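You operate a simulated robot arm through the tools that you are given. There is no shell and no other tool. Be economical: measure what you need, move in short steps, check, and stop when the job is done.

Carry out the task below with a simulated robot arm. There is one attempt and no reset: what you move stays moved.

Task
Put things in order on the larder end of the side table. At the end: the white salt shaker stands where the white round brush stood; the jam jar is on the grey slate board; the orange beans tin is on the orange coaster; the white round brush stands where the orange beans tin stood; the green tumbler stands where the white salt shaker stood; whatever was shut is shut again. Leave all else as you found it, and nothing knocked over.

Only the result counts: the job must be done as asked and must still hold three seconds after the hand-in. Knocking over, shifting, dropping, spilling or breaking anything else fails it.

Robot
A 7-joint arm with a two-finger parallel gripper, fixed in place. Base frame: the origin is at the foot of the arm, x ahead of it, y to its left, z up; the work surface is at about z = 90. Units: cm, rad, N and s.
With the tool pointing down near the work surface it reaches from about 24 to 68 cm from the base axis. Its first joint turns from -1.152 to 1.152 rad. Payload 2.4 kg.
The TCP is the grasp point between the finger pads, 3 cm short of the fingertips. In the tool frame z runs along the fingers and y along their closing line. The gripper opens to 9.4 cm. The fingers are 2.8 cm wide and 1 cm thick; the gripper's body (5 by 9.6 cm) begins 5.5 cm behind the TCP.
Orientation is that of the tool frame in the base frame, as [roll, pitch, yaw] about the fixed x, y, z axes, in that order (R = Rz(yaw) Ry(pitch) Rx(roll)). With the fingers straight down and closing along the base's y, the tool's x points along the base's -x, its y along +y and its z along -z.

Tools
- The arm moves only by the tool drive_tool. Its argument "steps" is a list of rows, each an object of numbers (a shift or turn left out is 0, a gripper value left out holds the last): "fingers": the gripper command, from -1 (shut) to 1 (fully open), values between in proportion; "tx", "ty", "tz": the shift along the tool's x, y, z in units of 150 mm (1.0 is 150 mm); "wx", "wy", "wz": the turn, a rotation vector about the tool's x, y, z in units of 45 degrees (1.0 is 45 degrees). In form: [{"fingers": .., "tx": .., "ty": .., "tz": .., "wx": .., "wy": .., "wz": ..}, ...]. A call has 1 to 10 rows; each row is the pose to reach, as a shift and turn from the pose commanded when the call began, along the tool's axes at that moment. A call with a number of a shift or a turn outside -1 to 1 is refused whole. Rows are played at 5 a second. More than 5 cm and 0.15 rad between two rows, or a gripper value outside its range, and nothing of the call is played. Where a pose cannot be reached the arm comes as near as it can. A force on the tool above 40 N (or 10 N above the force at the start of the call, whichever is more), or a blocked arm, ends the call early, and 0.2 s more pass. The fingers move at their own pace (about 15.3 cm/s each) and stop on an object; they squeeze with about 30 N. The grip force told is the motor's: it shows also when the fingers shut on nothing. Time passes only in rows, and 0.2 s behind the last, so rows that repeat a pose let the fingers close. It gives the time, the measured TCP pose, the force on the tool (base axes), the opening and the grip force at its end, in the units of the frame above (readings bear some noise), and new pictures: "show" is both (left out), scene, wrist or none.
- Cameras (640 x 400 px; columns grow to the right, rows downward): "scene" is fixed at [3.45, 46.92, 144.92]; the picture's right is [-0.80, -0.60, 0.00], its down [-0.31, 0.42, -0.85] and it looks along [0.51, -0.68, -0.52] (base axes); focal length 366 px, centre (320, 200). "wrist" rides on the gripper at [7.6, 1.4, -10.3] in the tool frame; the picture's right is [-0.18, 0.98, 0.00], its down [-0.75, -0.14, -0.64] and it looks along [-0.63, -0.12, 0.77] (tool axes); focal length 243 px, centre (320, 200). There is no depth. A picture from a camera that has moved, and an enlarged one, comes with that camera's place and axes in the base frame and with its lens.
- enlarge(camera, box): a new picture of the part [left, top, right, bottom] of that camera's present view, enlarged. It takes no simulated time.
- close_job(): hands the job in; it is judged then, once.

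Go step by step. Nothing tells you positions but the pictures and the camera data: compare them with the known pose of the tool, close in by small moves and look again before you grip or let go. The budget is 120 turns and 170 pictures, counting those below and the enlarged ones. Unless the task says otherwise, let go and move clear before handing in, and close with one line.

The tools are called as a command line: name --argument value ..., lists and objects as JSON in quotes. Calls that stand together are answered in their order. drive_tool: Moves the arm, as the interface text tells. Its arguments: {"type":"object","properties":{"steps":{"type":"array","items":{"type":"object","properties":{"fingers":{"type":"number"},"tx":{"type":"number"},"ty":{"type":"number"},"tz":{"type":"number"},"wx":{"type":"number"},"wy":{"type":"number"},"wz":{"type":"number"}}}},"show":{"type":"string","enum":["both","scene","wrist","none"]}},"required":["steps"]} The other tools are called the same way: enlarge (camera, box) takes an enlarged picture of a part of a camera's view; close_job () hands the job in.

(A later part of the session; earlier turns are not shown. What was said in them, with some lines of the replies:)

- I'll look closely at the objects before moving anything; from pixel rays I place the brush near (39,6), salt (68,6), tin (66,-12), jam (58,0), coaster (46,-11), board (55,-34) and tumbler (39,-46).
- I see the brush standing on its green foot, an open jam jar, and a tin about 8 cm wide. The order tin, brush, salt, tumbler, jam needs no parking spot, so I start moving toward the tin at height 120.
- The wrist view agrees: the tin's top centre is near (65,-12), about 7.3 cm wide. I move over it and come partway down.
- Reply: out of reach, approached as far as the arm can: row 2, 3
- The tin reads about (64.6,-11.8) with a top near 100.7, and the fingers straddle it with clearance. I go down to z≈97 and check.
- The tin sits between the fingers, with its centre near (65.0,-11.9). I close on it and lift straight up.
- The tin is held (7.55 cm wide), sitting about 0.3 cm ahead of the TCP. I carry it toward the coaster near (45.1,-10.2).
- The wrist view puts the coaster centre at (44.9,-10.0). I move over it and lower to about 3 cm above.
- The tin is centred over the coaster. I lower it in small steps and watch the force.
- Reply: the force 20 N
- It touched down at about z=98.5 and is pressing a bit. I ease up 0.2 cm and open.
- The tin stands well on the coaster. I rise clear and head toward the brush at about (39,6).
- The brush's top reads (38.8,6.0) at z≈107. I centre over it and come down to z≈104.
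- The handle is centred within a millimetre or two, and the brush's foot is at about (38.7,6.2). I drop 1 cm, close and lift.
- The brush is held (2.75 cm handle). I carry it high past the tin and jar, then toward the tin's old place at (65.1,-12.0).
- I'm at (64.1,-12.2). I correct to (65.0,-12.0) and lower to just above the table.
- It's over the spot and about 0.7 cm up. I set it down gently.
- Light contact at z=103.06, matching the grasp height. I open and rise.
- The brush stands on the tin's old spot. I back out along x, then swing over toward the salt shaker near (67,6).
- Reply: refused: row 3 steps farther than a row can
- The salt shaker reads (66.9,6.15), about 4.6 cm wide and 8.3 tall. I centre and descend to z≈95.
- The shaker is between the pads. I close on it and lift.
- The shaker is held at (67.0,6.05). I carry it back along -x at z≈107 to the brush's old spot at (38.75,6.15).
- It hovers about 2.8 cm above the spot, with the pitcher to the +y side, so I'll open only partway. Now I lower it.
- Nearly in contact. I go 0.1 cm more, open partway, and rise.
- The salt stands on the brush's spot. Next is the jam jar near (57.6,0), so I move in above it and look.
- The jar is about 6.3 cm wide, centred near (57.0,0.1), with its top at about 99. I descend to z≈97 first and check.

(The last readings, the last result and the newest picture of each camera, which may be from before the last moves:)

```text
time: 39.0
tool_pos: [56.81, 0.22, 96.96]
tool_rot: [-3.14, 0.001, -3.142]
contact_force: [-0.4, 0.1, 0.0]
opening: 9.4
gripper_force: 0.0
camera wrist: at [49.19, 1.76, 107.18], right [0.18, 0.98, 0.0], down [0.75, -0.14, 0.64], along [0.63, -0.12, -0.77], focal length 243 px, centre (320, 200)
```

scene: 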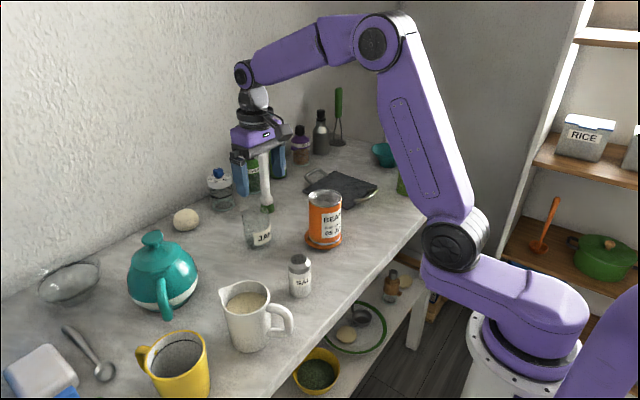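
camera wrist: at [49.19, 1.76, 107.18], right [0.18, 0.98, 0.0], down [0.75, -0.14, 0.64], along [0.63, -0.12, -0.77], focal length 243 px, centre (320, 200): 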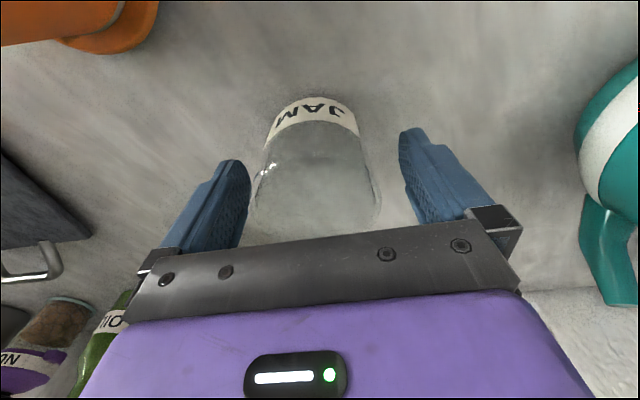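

Well framed, with the jar about 0.2 cm toward -y. I drop to z≈95.7, close and lift.

drive_tool --steps '[{"ty": -0.012, "tz": 0.08, "tx": -0.015}, {"ty": -0.012, "tz": 0.08, "tx": -0.015}, {"ty": -0.012, "tz": 0.08, "tx": -0.015, "fingers": -1}, {"ty": -0.012, "tz": 0.08, "tx": -0.015, "fingers": -1}, {"ty": -0.012, "tz": 0.08, "tx": -0.015, "fingers": -1}, {"ty": -0.012, "tz": 0.08, "tx": -0.015, "fingers": -1}]' --show "wrist"

drive_tool --steps '[{"tz": -0.1}, {"tz": -0.4}, {"tz": -0.7}, {"tz": -0.95}, {"tz": -0.95}]'

```text
time: 40.4
tool_pos: [57.18, 0.17, 95.76]
tool_rot: [3.139, -0.001, -3.14]
contact_force: [1.0, -0.6, 0.4]
opening: 6.33
gripper_force: 30.5
camera wrist: at [49.41, 1.62, 106.01], right [0.18, 0.98, 0.0], down [0.75, -0.14, 0.64], along [0.63, -0.12, -0.77], focal length 243 px, centre (320, 200)
```

wrist: 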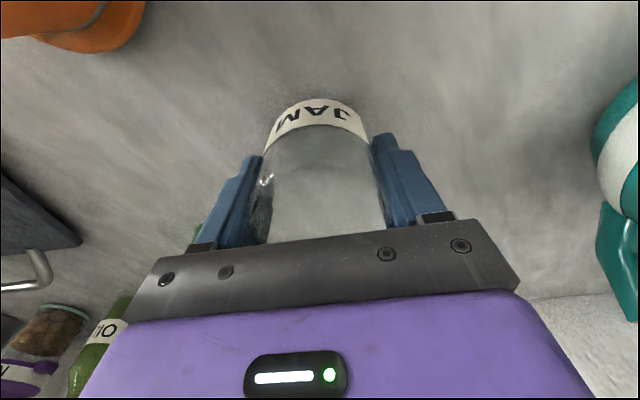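

```text
time: 41.6
tool_pos: [57.26, 0.34, 110.23]
tool_rot: [3.141, 0.001, 3.141]
contact_force: [0.3, 0.2, -1.5]
opening: 6.35
gripper_force: 30.0
camera wrist: at [49.64, 1.78, 120.45], right [0.18, 0.98, 0.0], down [0.75, -0.14, 0.64], along [0.63, -0.12, -0.77], focal length 243 px, centre (320, 200)
```

scene: 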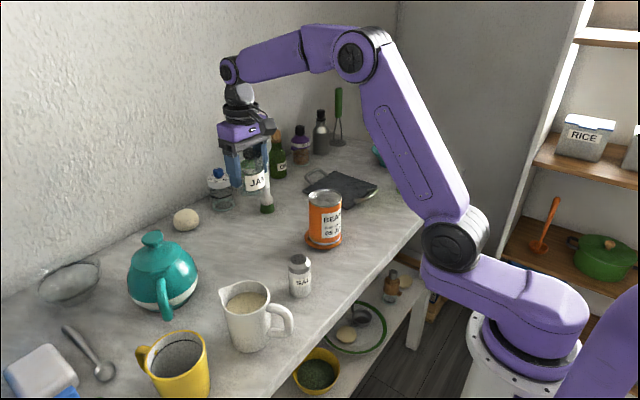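
wrist: 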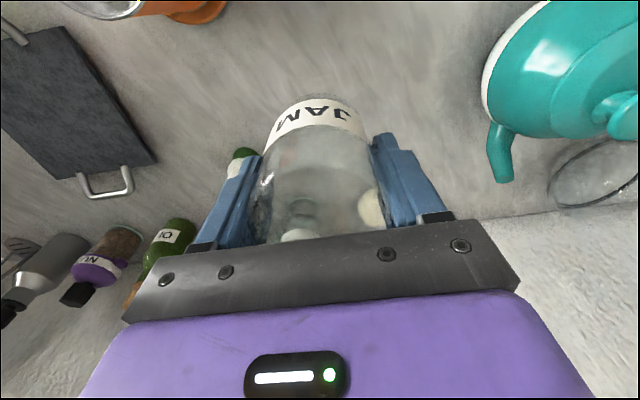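

The jar is held (6.35 cm), its bottom at about 104.5. The board's centre works out to about (55.3,-32.5), so I shift to x≈53.5 to pass between brush and tin and go toward -y.

drive_tool --steps '[{"tx": 0.25}, {"tx": 0.25, "ty": -0.3}, {"tx": 0.25, "ty": -0.6}, {"tx": 0.25, "ty": -0.9}, {"tx": 0.25, "ty": -1}, {"tx": 0.25, "ty": -1}]' --show "none"

drive_tool --steps '[{"ty": -0.3}, {"ty": -0.6}, {"ty": -0.9}, {"ty": -0.9}]'

```text
time: 43.0
tool_pos: [53.57, -15.04, 110.25]
tool_rot: [-3.141, 0.001, 3.141]
contact_force: [-0.7, 0.3, -1.0]
opening: 6.35
gripper_force: 29.7
```

```text
time: 44.0
tool_pos: [53.31, -28.41, 110.2]
tool_rot: [-3.14, -0.001, -3.141]
contact_force: [0.6, 0.1, -0.9]
opening: 6.33
gripper_force: 29.8
camera wrist: at [45.76, -26.95, 120.47], right [0.18, 0.98, 0.0], down [0.75, -0.14, 0.64], along [0.63, -0.12, -0.77], focal length 243 px, centre (320, 200)
```

scene: 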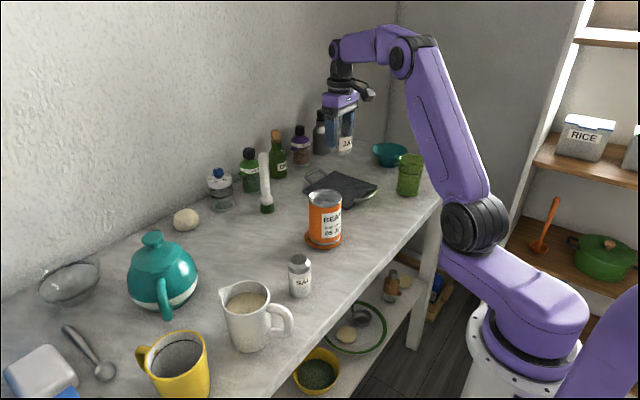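
wrist: 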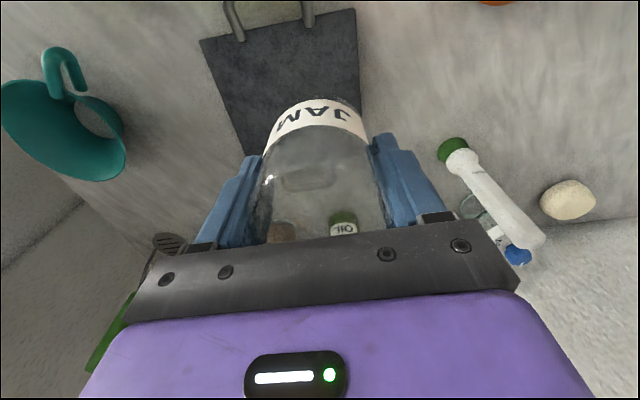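

The wrist view gives the board spanning y -24 to -40 and x 47 to 63, so its centre is (55.2,-32). I move over it and descend.

drive_tool --steps '[{"tx": -0.127, "ty": -0.24}, {"tx": -0.127, "ty": -0.24, "tz": 0.3}, {"tx": -0.127, "ty": -0.24, "tz": 0.6}, {"tx": -0.127, "ty": -0.24, "tz": 0.77}, {"tx": -0.127, "ty": -0.24, "tz": 0.77}]'

enlarge --camera "scene" --box '[280, 100, 440, 220]'

```text
time: 45.2
tool_pos: [55.42, -31.97, 98.53]
tool_rot: [-3.141, 0.001, 3.141]
contact_force: [0.1, -1.0, -1.6]
opening: 6.36
gripper_force: 30.1
camera wrist: at [47.78, -30.43, 108.68], right [0.18, 0.98, 0.0], down [0.75, -0.14, 0.64], along [0.63, -0.12, -0.77], focal length 243 px, centre (320, 200)
```

scene: 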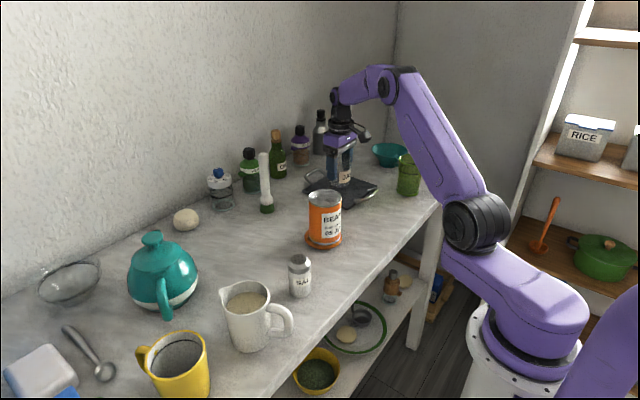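
wrist: 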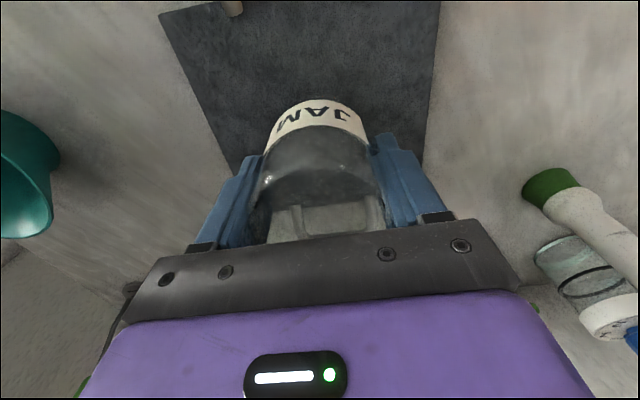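

```text
3.33 times, centred on (360, 160) of scene
camera zoom: at [3.46, 46.92, 144.92], right [-0.8, -0.6, 0.0], down [-0.31, 0.42, -0.85], along [0.51, -0.68, -0.52], focal length 1221 px, centre (187, 333)
```

zoom: 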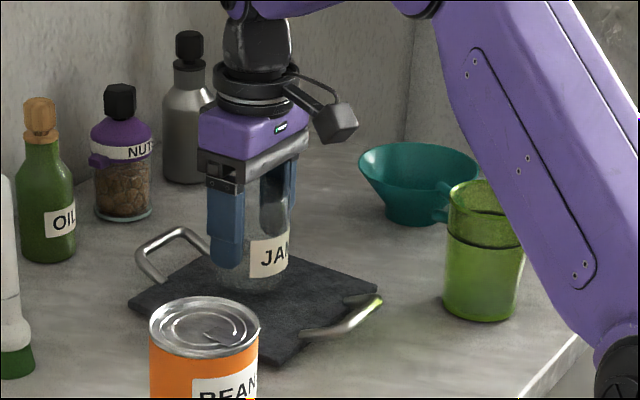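

The jar is over the board's middle. I lower it gently to contact.

drive_tool --steps '[{"tz": 0.03}, {"tz": 0.06}, {"tz": 0.075}, {"tz": 0.075}]' --show "none"

```text
time: 46.2
tool_pos: [55.45, -31.85, 97.38]
tool_rot: [3.14, 0.002, -3.14]
contact_force: [-0.4, 0.0, -0.8]
opening: 6.36
gripper_force: 29.8
```

drive_tool --steps '[{"tz": 0.01}, {"tz": 0.02}, {"tz": 0.02}]' --show "none"

```text
time: 47.0
tool_pos: [55.41, -32.02, 97.31]
tool_rot: [-3.141, 0.002, -3.14]
contact_force: [-1.7, 1.4, 9.4]
opening: 6.34
gripper_force: 29.5
```

Contact. I ease up slightly, open, and rise straight up.

drive_tool --steps '[{"tz": -0.008}, {"tz": -0.008, "fingers": 1}, {"tz": -0.008, "fingers": 1}, {"tz": -0.008, "fingers": 1}, {"tz": -0.2}, {"tz": -0.5}, {"tz": -0.8}, {"tz": -0.8}]'

```text
time: 48.8
tool_pos: [55.17, -32.19, 109.12]
tool_rot: [3.141, 0.0, -3.141]
contact_force: [0.5, 0.1, 0.3]
opening: 9.43
gripper_force: 0.1
camera wrist: at [47.53, -30.65, 119.26], right [0.18, 0.98, 0.0], down [0.75, -0.14, 0.64], along [0.63, -0.12, -0.77], focal length 243 px, centre (320, 200)
```

scene: 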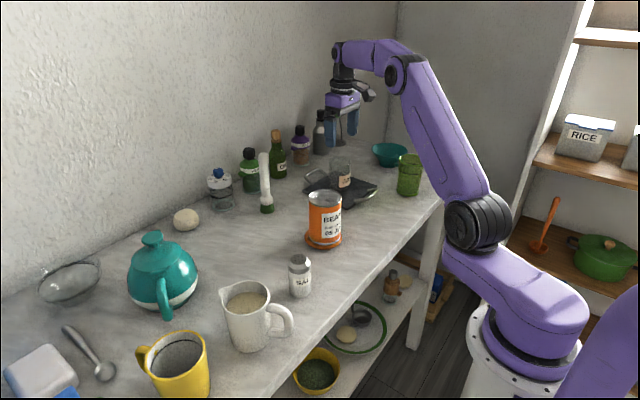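
wrist: 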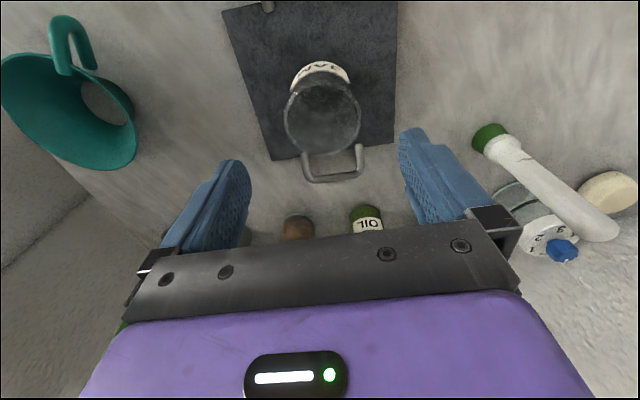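

The jam jar stands on the board. Last is the green tumbler near (39,-44.5), so I move above it.

drive_tool --steps '[{"tx": 0.25, "ty": -0.2, "tz": -0.1}, {"tx": 0.5, "ty": -0.4, "tz": -0.2}, {"tx": 0.75, "ty": -0.6, "tz": -0.2}, {"tx": 1, "ty": -0.78, "tz": -0.2}, {"tx": 1, "ty": -0.78, "tz": -0.2}]'

```text
refused: row 1 steps farther than a row can; nothing moved
```

drive_tool --steps '[{"tx": 0.2, "ty": -0.15, "tz": -0.1}, {"tx": 0.45, "ty": -0.35, "tz": -0.15}, {"tx": 0.7, "ty": -0.55, "tz": -0.15}, {"tx": 0.9, "ty": -0.75, "tz": -0.15}, {"tx": 1, "ty": -0.78, "tz": -0.15}, {"tx": 1, "ty": -0.78, "tz": -0.15}]'

```text
time: 50.2
tool_pos: [40.18, -43.6, 111.51]
tool_rot: [3.141, 0.0, -3.142]
contact_force: [-0.5, 0.5, 0.2]
opening: 9.4
gripper_force: 0.0
camera wrist: at [32.48, -42.11, 121.73], right [0.18, 0.98, 0.0], down [0.75, -0.14, 0.64], along [0.63, -0.12, -0.77], focal length 243 px, centre (320, 200)
```

scene: 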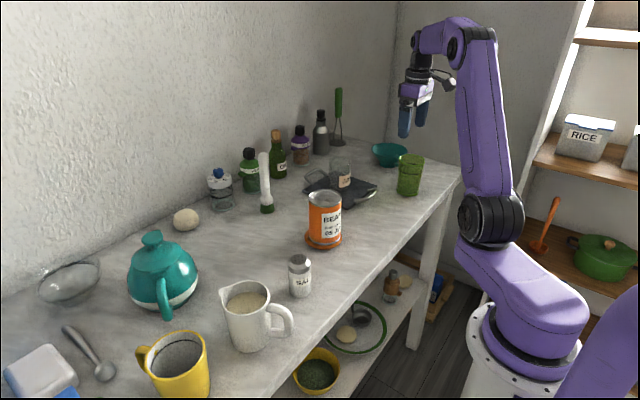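
wrist: 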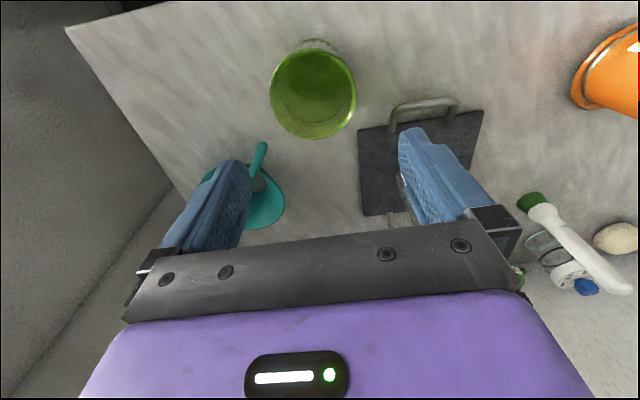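

The tumbler reads (39.0,-44.0), its rim about 7.4 cm wide. I align and come down to just above the rim to check.

drive_tool --steps '[{"tx": 0.08, "ty": -0.027}, {"tx": 0.08, "ty": -0.027, "tz": 0.25}, {"tx": 0.08, "ty": -0.027, "tz": 0.48}, {"tx": 0.08, "ty": -0.027, "tz": 0.48}]' --show "wrist"

enlarge --camera "scene" --box '[360, 100, 460, 210]'

```text
time: 51.2
tool_pos: [39.23, -44.15, 104.41]
tool_rot: [3.141, 0.0, 3.14]
contact_force: [-0.2, -0.5, -0.6]
opening: 9.4
gripper_force: 0.0
camera wrist: at [31.51, -42.73, 114.52], right [0.18, 0.98, 0.0], down [0.75, -0.14, 0.64], along [0.63, -0.12, -0.77], focal length 243 px, centre (320, 200)
```

wrist: 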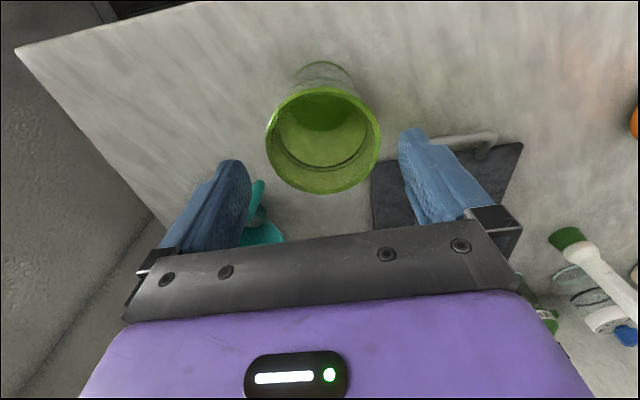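

```text
3.64 times, centred on (410, 155) of scene
camera zoom: at [3.45, 46.92, 144.92], right [-0.8, -0.6, 0.0], down [-0.31, 0.42, -0.85], along [0.51, -0.68, -0.52], focal length 1332 px, centre (-7, 364)
```

zoom: 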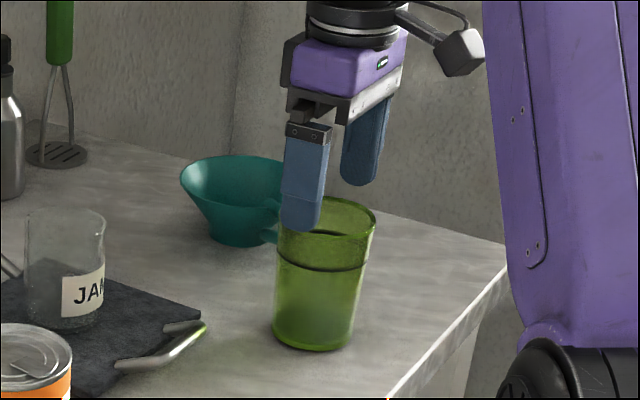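

The tumbler seems to hold liquid, so I'll move it smoothly and keep it upright. I centre at (38.8,-43.95) and descend to z≈96.

drive_tool --steps '[{"tx": 0.02, "ty": 0.012, "tz": 0.15}, {"tx": 0.02, "ty": 0.012, "tz": 0.35}, {"tx": 0.02, "ty": 0.012, "tz": 0.55}, {"tx": 0.02, "ty": 0.012, "tz": 0.55}]' --show "wrist"

```text
time: 52.2
tool_pos: [39.06, -44.01, 96.1]
tool_rot: [-3.141, 0.001, -3.14]
contact_force: [-0.3, 0.5, -0.6]
opening: 9.4
gripper_force: 0.0
camera wrist: at [31.29, -42.55, 106.29], right [0.18, 0.98, 0.0], down [0.75, -0.14, 0.64], along [0.63, -0.12, -0.77], focal length 243 px, centre (320, 200)
```

wrist: 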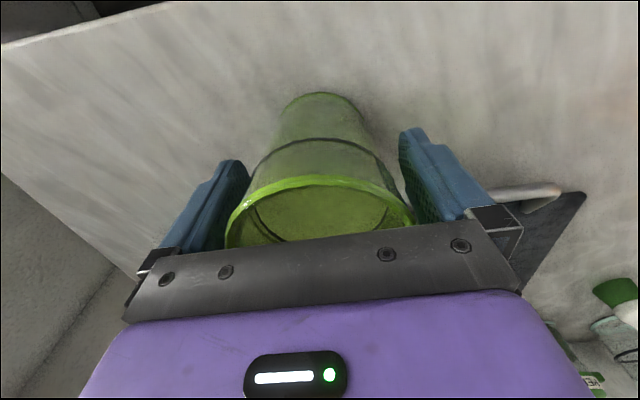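

The tumbler is well centred. I close and lift slowly.

drive_tool --steps '[{"fingers": -1}, {"fingers": -1}, {"fingers": -1}, {"fingers": -1}]' --show "wrist"

drive_tool --steps '[{"tz": -0.05}, {"tz": -0.15}, {"tz": -0.3}, {"tz": -0.45}, {"tz": -0.6}, {"tz": -0.75}, {"tz": -0.85}, {"tz": -0.9}, {"tz": -0.9}]'

```text
time: 53.2
tool_pos: [39.0, -44.17, 96.1]
tool_rot: [-3.141, 0.0, -3.142]
contact_force: [-0.8, -0.4, 0.3]
opening: 7.27
gripper_force: 30.5
camera wrist: at [31.28, -42.55, 106.32], right [0.18, 0.98, 0.0], down [0.75, -0.14, 0.64], along [0.63, -0.12, -0.77], focal length 243 px, centre (320, 200)
```

wrist: 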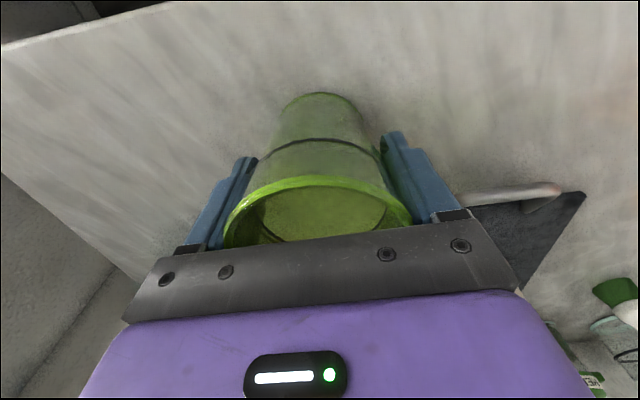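

```text
time: 55.2
tool_pos: [38.88, -43.99, 109.59]
tool_rot: [-3.141, 0.0, 3.141]
contact_force: [-0.9, 1.0, -2.5]
opening: 7.29
gripper_force: 30.0
camera wrist: at [31.21, -42.46, 119.82], right [0.18, 0.98, 0.0], down [0.75, -0.14, 0.64], along [0.63, -0.12, -0.77], focal length 243 px, centre (320, 200)
```

scene: 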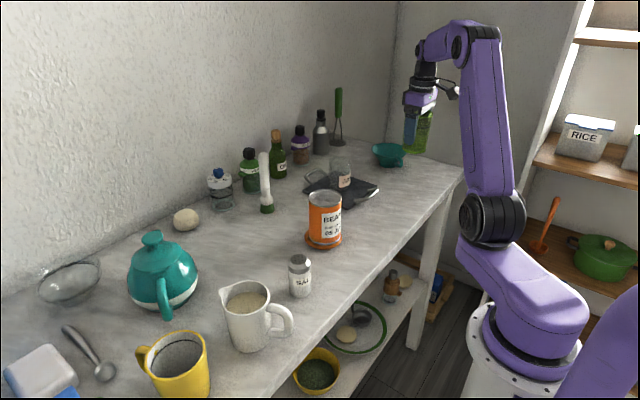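
wrist: 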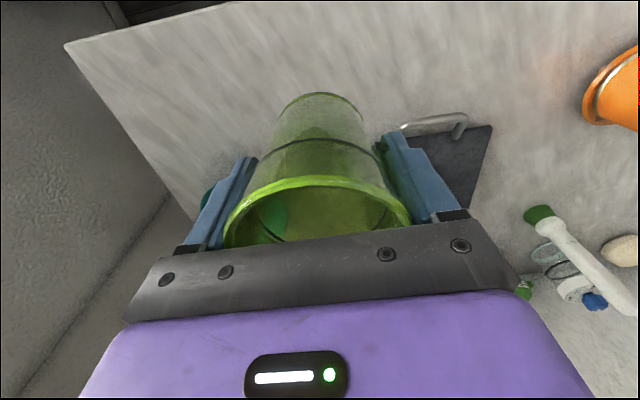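

The tumbler is held, bottom at about 103.5. I carry it smoothly along +y, then through the corridor at x≈55 between tin and brush.

drive_tool --steps '[{"ty": 0.08, "tz": -0.05}, {"ty": 0.2, "tz": -0.1}, {"ty": 0.38, "tz": -0.13}, {"ty": 0.56, "tz": -0.13}, {"ty": 0.74, "tz": -0.13}, {"ty": 0.9, "tz": -0.13}, {"ty": 1, "tz": -0.13}]' --show "none"

drive_tool --steps '[{"tx": -0.08, "ty": 0.05}, {"tx": -0.2, "ty": 0.13}, {"tx": -0.36, "ty": 0.22}, {"tx": -0.52, "ty": 0.32}, {"tx": -0.68, "ty": 0.42}, {"tx": -0.84, "ty": 0.52}, {"tx": -0.95, "ty": 0.58}, {"tx": -1, "ty": 0.6}]' --show "none"

drive_tool --steps '[{"ty": 0.08}, {"ty": 0.2}, {"ty": 0.38}, {"ty": 0.56}, {"ty": 0.74}, {"ty": 0.9}, {"ty": 1}, {"ty": 1}]'

```text
time: 56.8
tool_pos: [38.88, -28.91, 111.59]
tool_rot: [3.141, -0.001, -3.14]
contact_force: [0.2, -0.5, -2.2]
opening: 7.29
gripper_force: 29.4
```

```text
time: 58.6
tool_pos: [53.94, -20.09, 111.49]
tool_rot: [3.14, 0.001, -3.142]
contact_force: [0.4, -0.7, -2.7]
opening: 7.28
gripper_force: 30.3
```

```text
time: 60.4
tool_pos: [53.88, -4.62, 111.39]
tool_rot: [3.141, 0.0, 3.14]
contact_force: [0.1, -0.1, -2.8]
opening: 7.25
gripper_force: 30.3
camera wrist: at [46.29, -3.15, 121.67], right [0.18, 0.98, 0.0], down [0.75, -0.14, 0.64], along [0.63, -0.12, -0.77], focal length 243 px, centre (320, 200)
```

scene: 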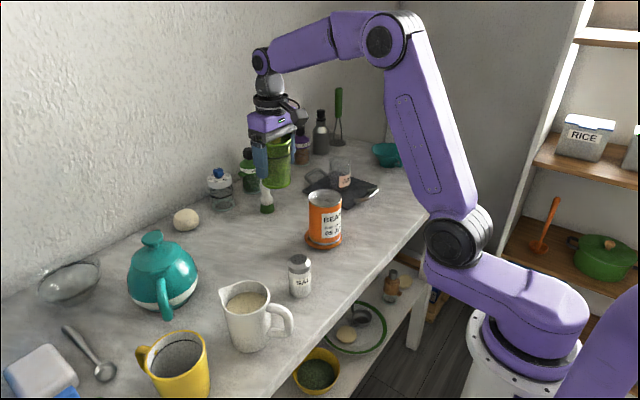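
wrist: 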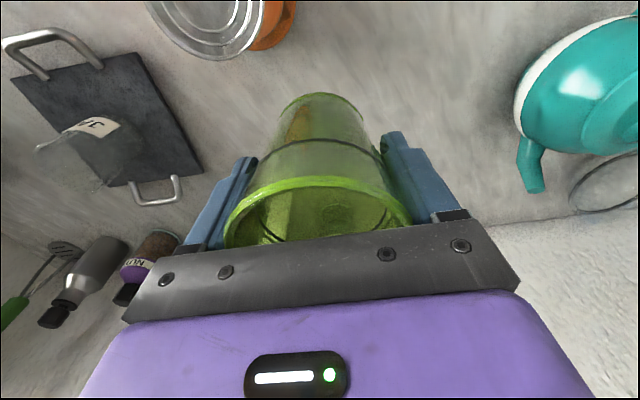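

Clear of everything so far. I finish the y move, then go forward and down toward the salt's old spot at (67.05,6.05).

drive_tool --steps '[{"ty": 0.08}, {"ty": 0.2}, {"ty": 0.36}, {"ty": 0.52}, {"ty": 0.65}, {"ty": 0.71}, {"ty": 0.71}]' --show "none"

drive_tool --steps '[{"tx": -0.08, "tz": 0.05}, {"tx": -0.22, "tz": 0.15}, {"tx": -0.38, "tz": 0.26}, {"tx": -0.54, "tz": 0.38}, {"tx": -0.7, "tz": 0.48}, {"tx": -0.82, "tz": 0.56}, {"tx": -0.87, "tz": 0.6}, {"tx": -0.87, "tz": 0.6}]'

```text
time: 62.0
tool_pos: [53.9, 5.96, 111.36]
tool_rot: [-3.142, 0.001, -3.141]
contact_force: [0.5, 0.3, -2.5]
opening: 7.27
gripper_force: 29.5
```

```text
time: 63.8
tool_pos: [66.93, 5.8, 102.5]
tool_rot: [3.14, -0.001, -3.141]
contact_force: [0.0, -0.1, -2.2]
opening: 7.25
gripper_force: 30.2
camera wrist: at [59.28, 7.33, 112.71], right [0.18, 0.98, 0.0], down [0.75, -0.14, 0.64], along [0.63, -0.12, -0.77], focal length 243 px, centre (320, 200)
```

scene: 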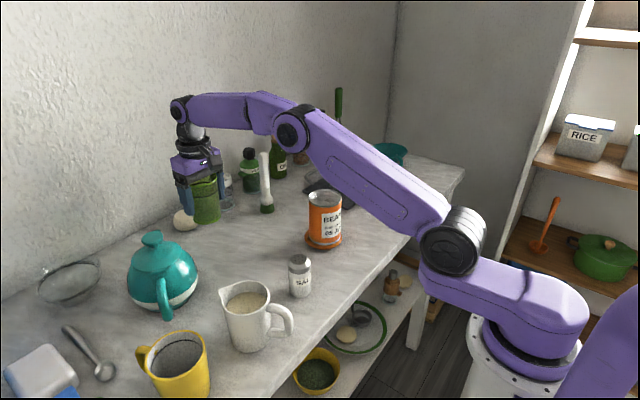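
wrist: 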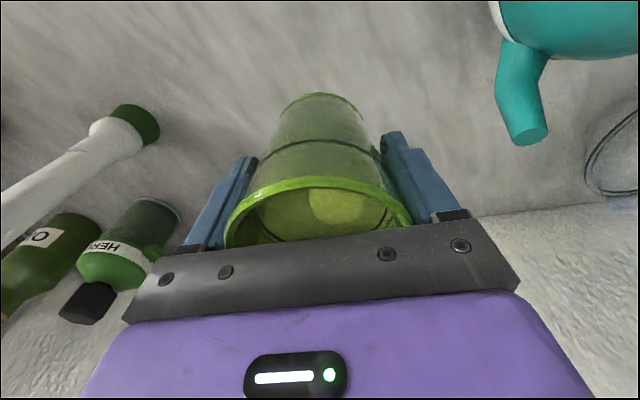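

It's over the target. I lower to just above the table.

drive_tool --steps '[{"tx": -0.007, "ty": 0.01, "tz": 0.1}, {"tx": -0.007, "ty": 0.01, "tz": 0.22}, {"tx": -0.007, "ty": 0.01, "tz": 0.34}, {"tx": -0.007, "ty": 0.01, "tz": 0.4}, {"tx": -0.007, "ty": 0.01, "tz": 0.4}]' --show "none"

drive_tool --steps '[{"tz": 0.01}, {"tz": 0.018}, {"tz": 0.018}]' --show "wrist"

```text
time: 65.0
tool_pos: [67.11, 5.91, 96.46]
tool_rot: [3.141, -0.001, 3.141]
contact_force: [-0.3, 0.3, -2.6]
opening: 7.26
gripper_force: 30.4
```

```text
time: 65.8
tool_pos: [67.05, 6.0, 96.2]
tool_rot: [-3.141, 0.0, -3.141]
contact_force: [0.3, 0.2, -2.1]
opening: 7.28
gripper_force: 29.6
camera wrist: at [59.36, 7.41, 106.4], right [0.18, 0.98, 0.0], down [0.75, -0.14, 0.64], along [0.63, -0.12, -0.77], focal length 243 px, centre (320, 200)
```

wrist: 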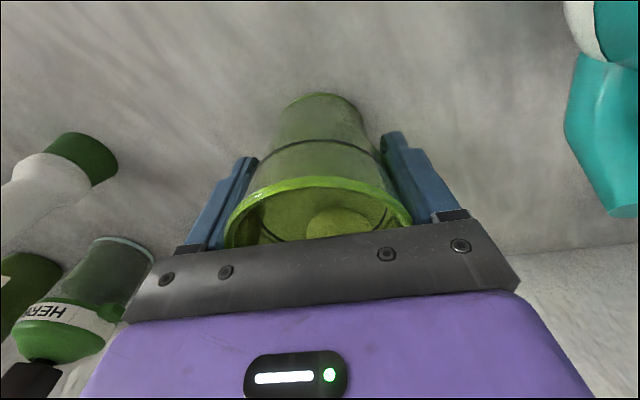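

Almost touching, so I go down another 0.15 cm.

drive_tool --steps '[{"tz": 0.006}, {"tz": 0.012}, {"tz": 0.012}]' --show "none"

```text
time: 66.6
tool_pos: [67.0, 6.02, 96.1]
tool_rot: [-3.142, 0.001, 3.142]
contact_force: [-1.5, -0.1, 0.3]
opening: 7.28
gripper_force: 30.0
```

Contact. I open and rise straight up past the rim.

drive_tool --steps '[{"fingers": 1}, {"fingers": 1}, {"fingers": 1}, {"tz": -0.1}, {"tz": -0.3}, {"tz": -0.55}, {"tz": -0.8}, {"tz": -0.8}]'

```text
time: 68.4
tool_pos: [67.18, 5.82, 107.85]
tool_rot: [-3.141, 0.0, 3.141]
contact_force: [-0.3, 0.1, 0.4]
opening: 9.39
gripper_force: 0.1
camera wrist: at [59.46, 7.3, 118.12], right [0.18, 0.98, 0.0], down [0.75, -0.14, 0.64], along [0.63, -0.12, -0.77], focal length 243 px, centre (320, 200)
```

scene: 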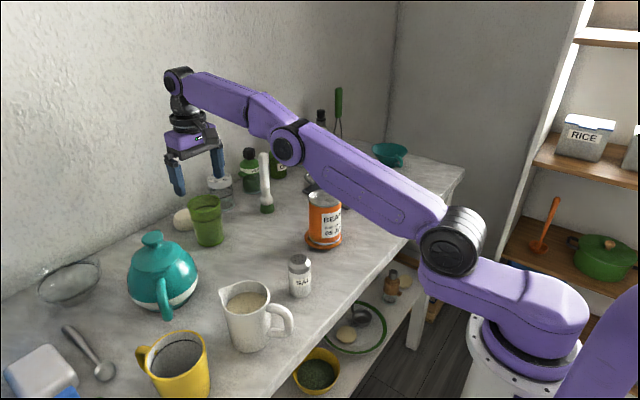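
wrist: 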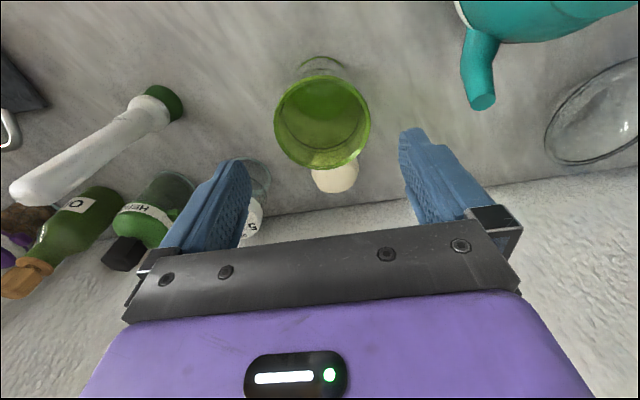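

The tumbler stands at the salt's place. I retreat and do one final check of the whole table.

drive_tool --steps '[{"tx": 0.25}, {"tx": 0.5, "tz": -0.1}, {"tx": 0.75, "tz": -0.25}, {"tx": 1, "tz": -0.4}, {"tx": 1, "tz": -0.4}]' --show "none"

drive_tool --steps '[{"tx": 0.25}, {"tx": 0.5, "tz": -0.1}, {"tx": 0.75, "tz": -0.2}, {"tx": 1, "tz": -0.3}, {"tx": 1, "tz": -0.3}]' --show "scene"

enlarge --camera "scene" --box '[160, 140, 400, 310]'

```text
time: 69.6
tool_pos: [51.81, 5.92, 113.95]
tool_rot: [3.141, 0.0, 3.141]
contact_force: [-0.6, -1.1, -0.7]
opening: 9.4
gripper_force: 0.0
```

```text
time: 70.8
tool_pos: [37.16, 5.91, 118.67]
tool_rot: [-3.141, -0.001, -3.141]
contact_force: [0.2, 0.3, 0.5]
opening: 9.41
gripper_force: 0.1
```

scene: 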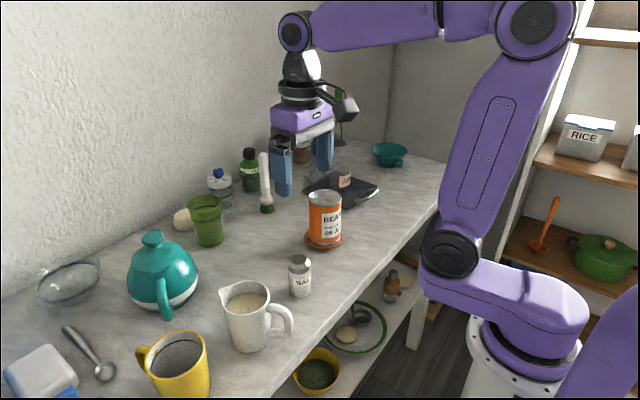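

```text
2.35 times, centred on (280, 225) of scene
camera zoom: at [3.45, 46.92, 144.92], right [-0.8, -0.6, 0.0], down [-0.31, 0.42, -0.85], along [0.51, -0.68, -0.52], focal length 862 px, centre (414, 141)
```

zoom: 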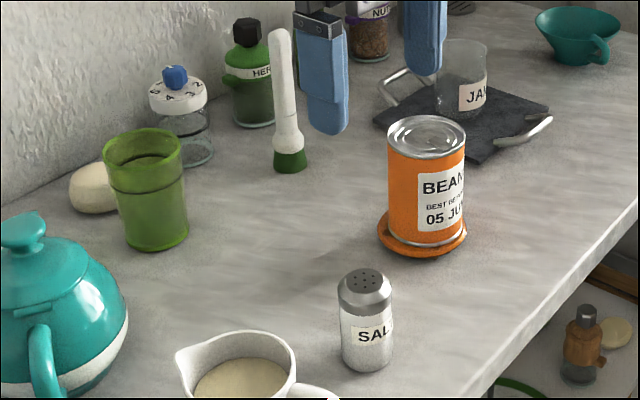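

Everything stands upright where it was asked for, the hand is clear, and nothing else has shifted. I'm handing in.

close_job

```text
The job is handed in.
```

The job is handed in: the salt shaker, brush and tumbler stand on the spots you named, the jam jar is on the slate board and the beans tin on the orange coaster. Nothing was knocked over, nothing else appears shifted in the final view, and nothing had to be opened or shut.
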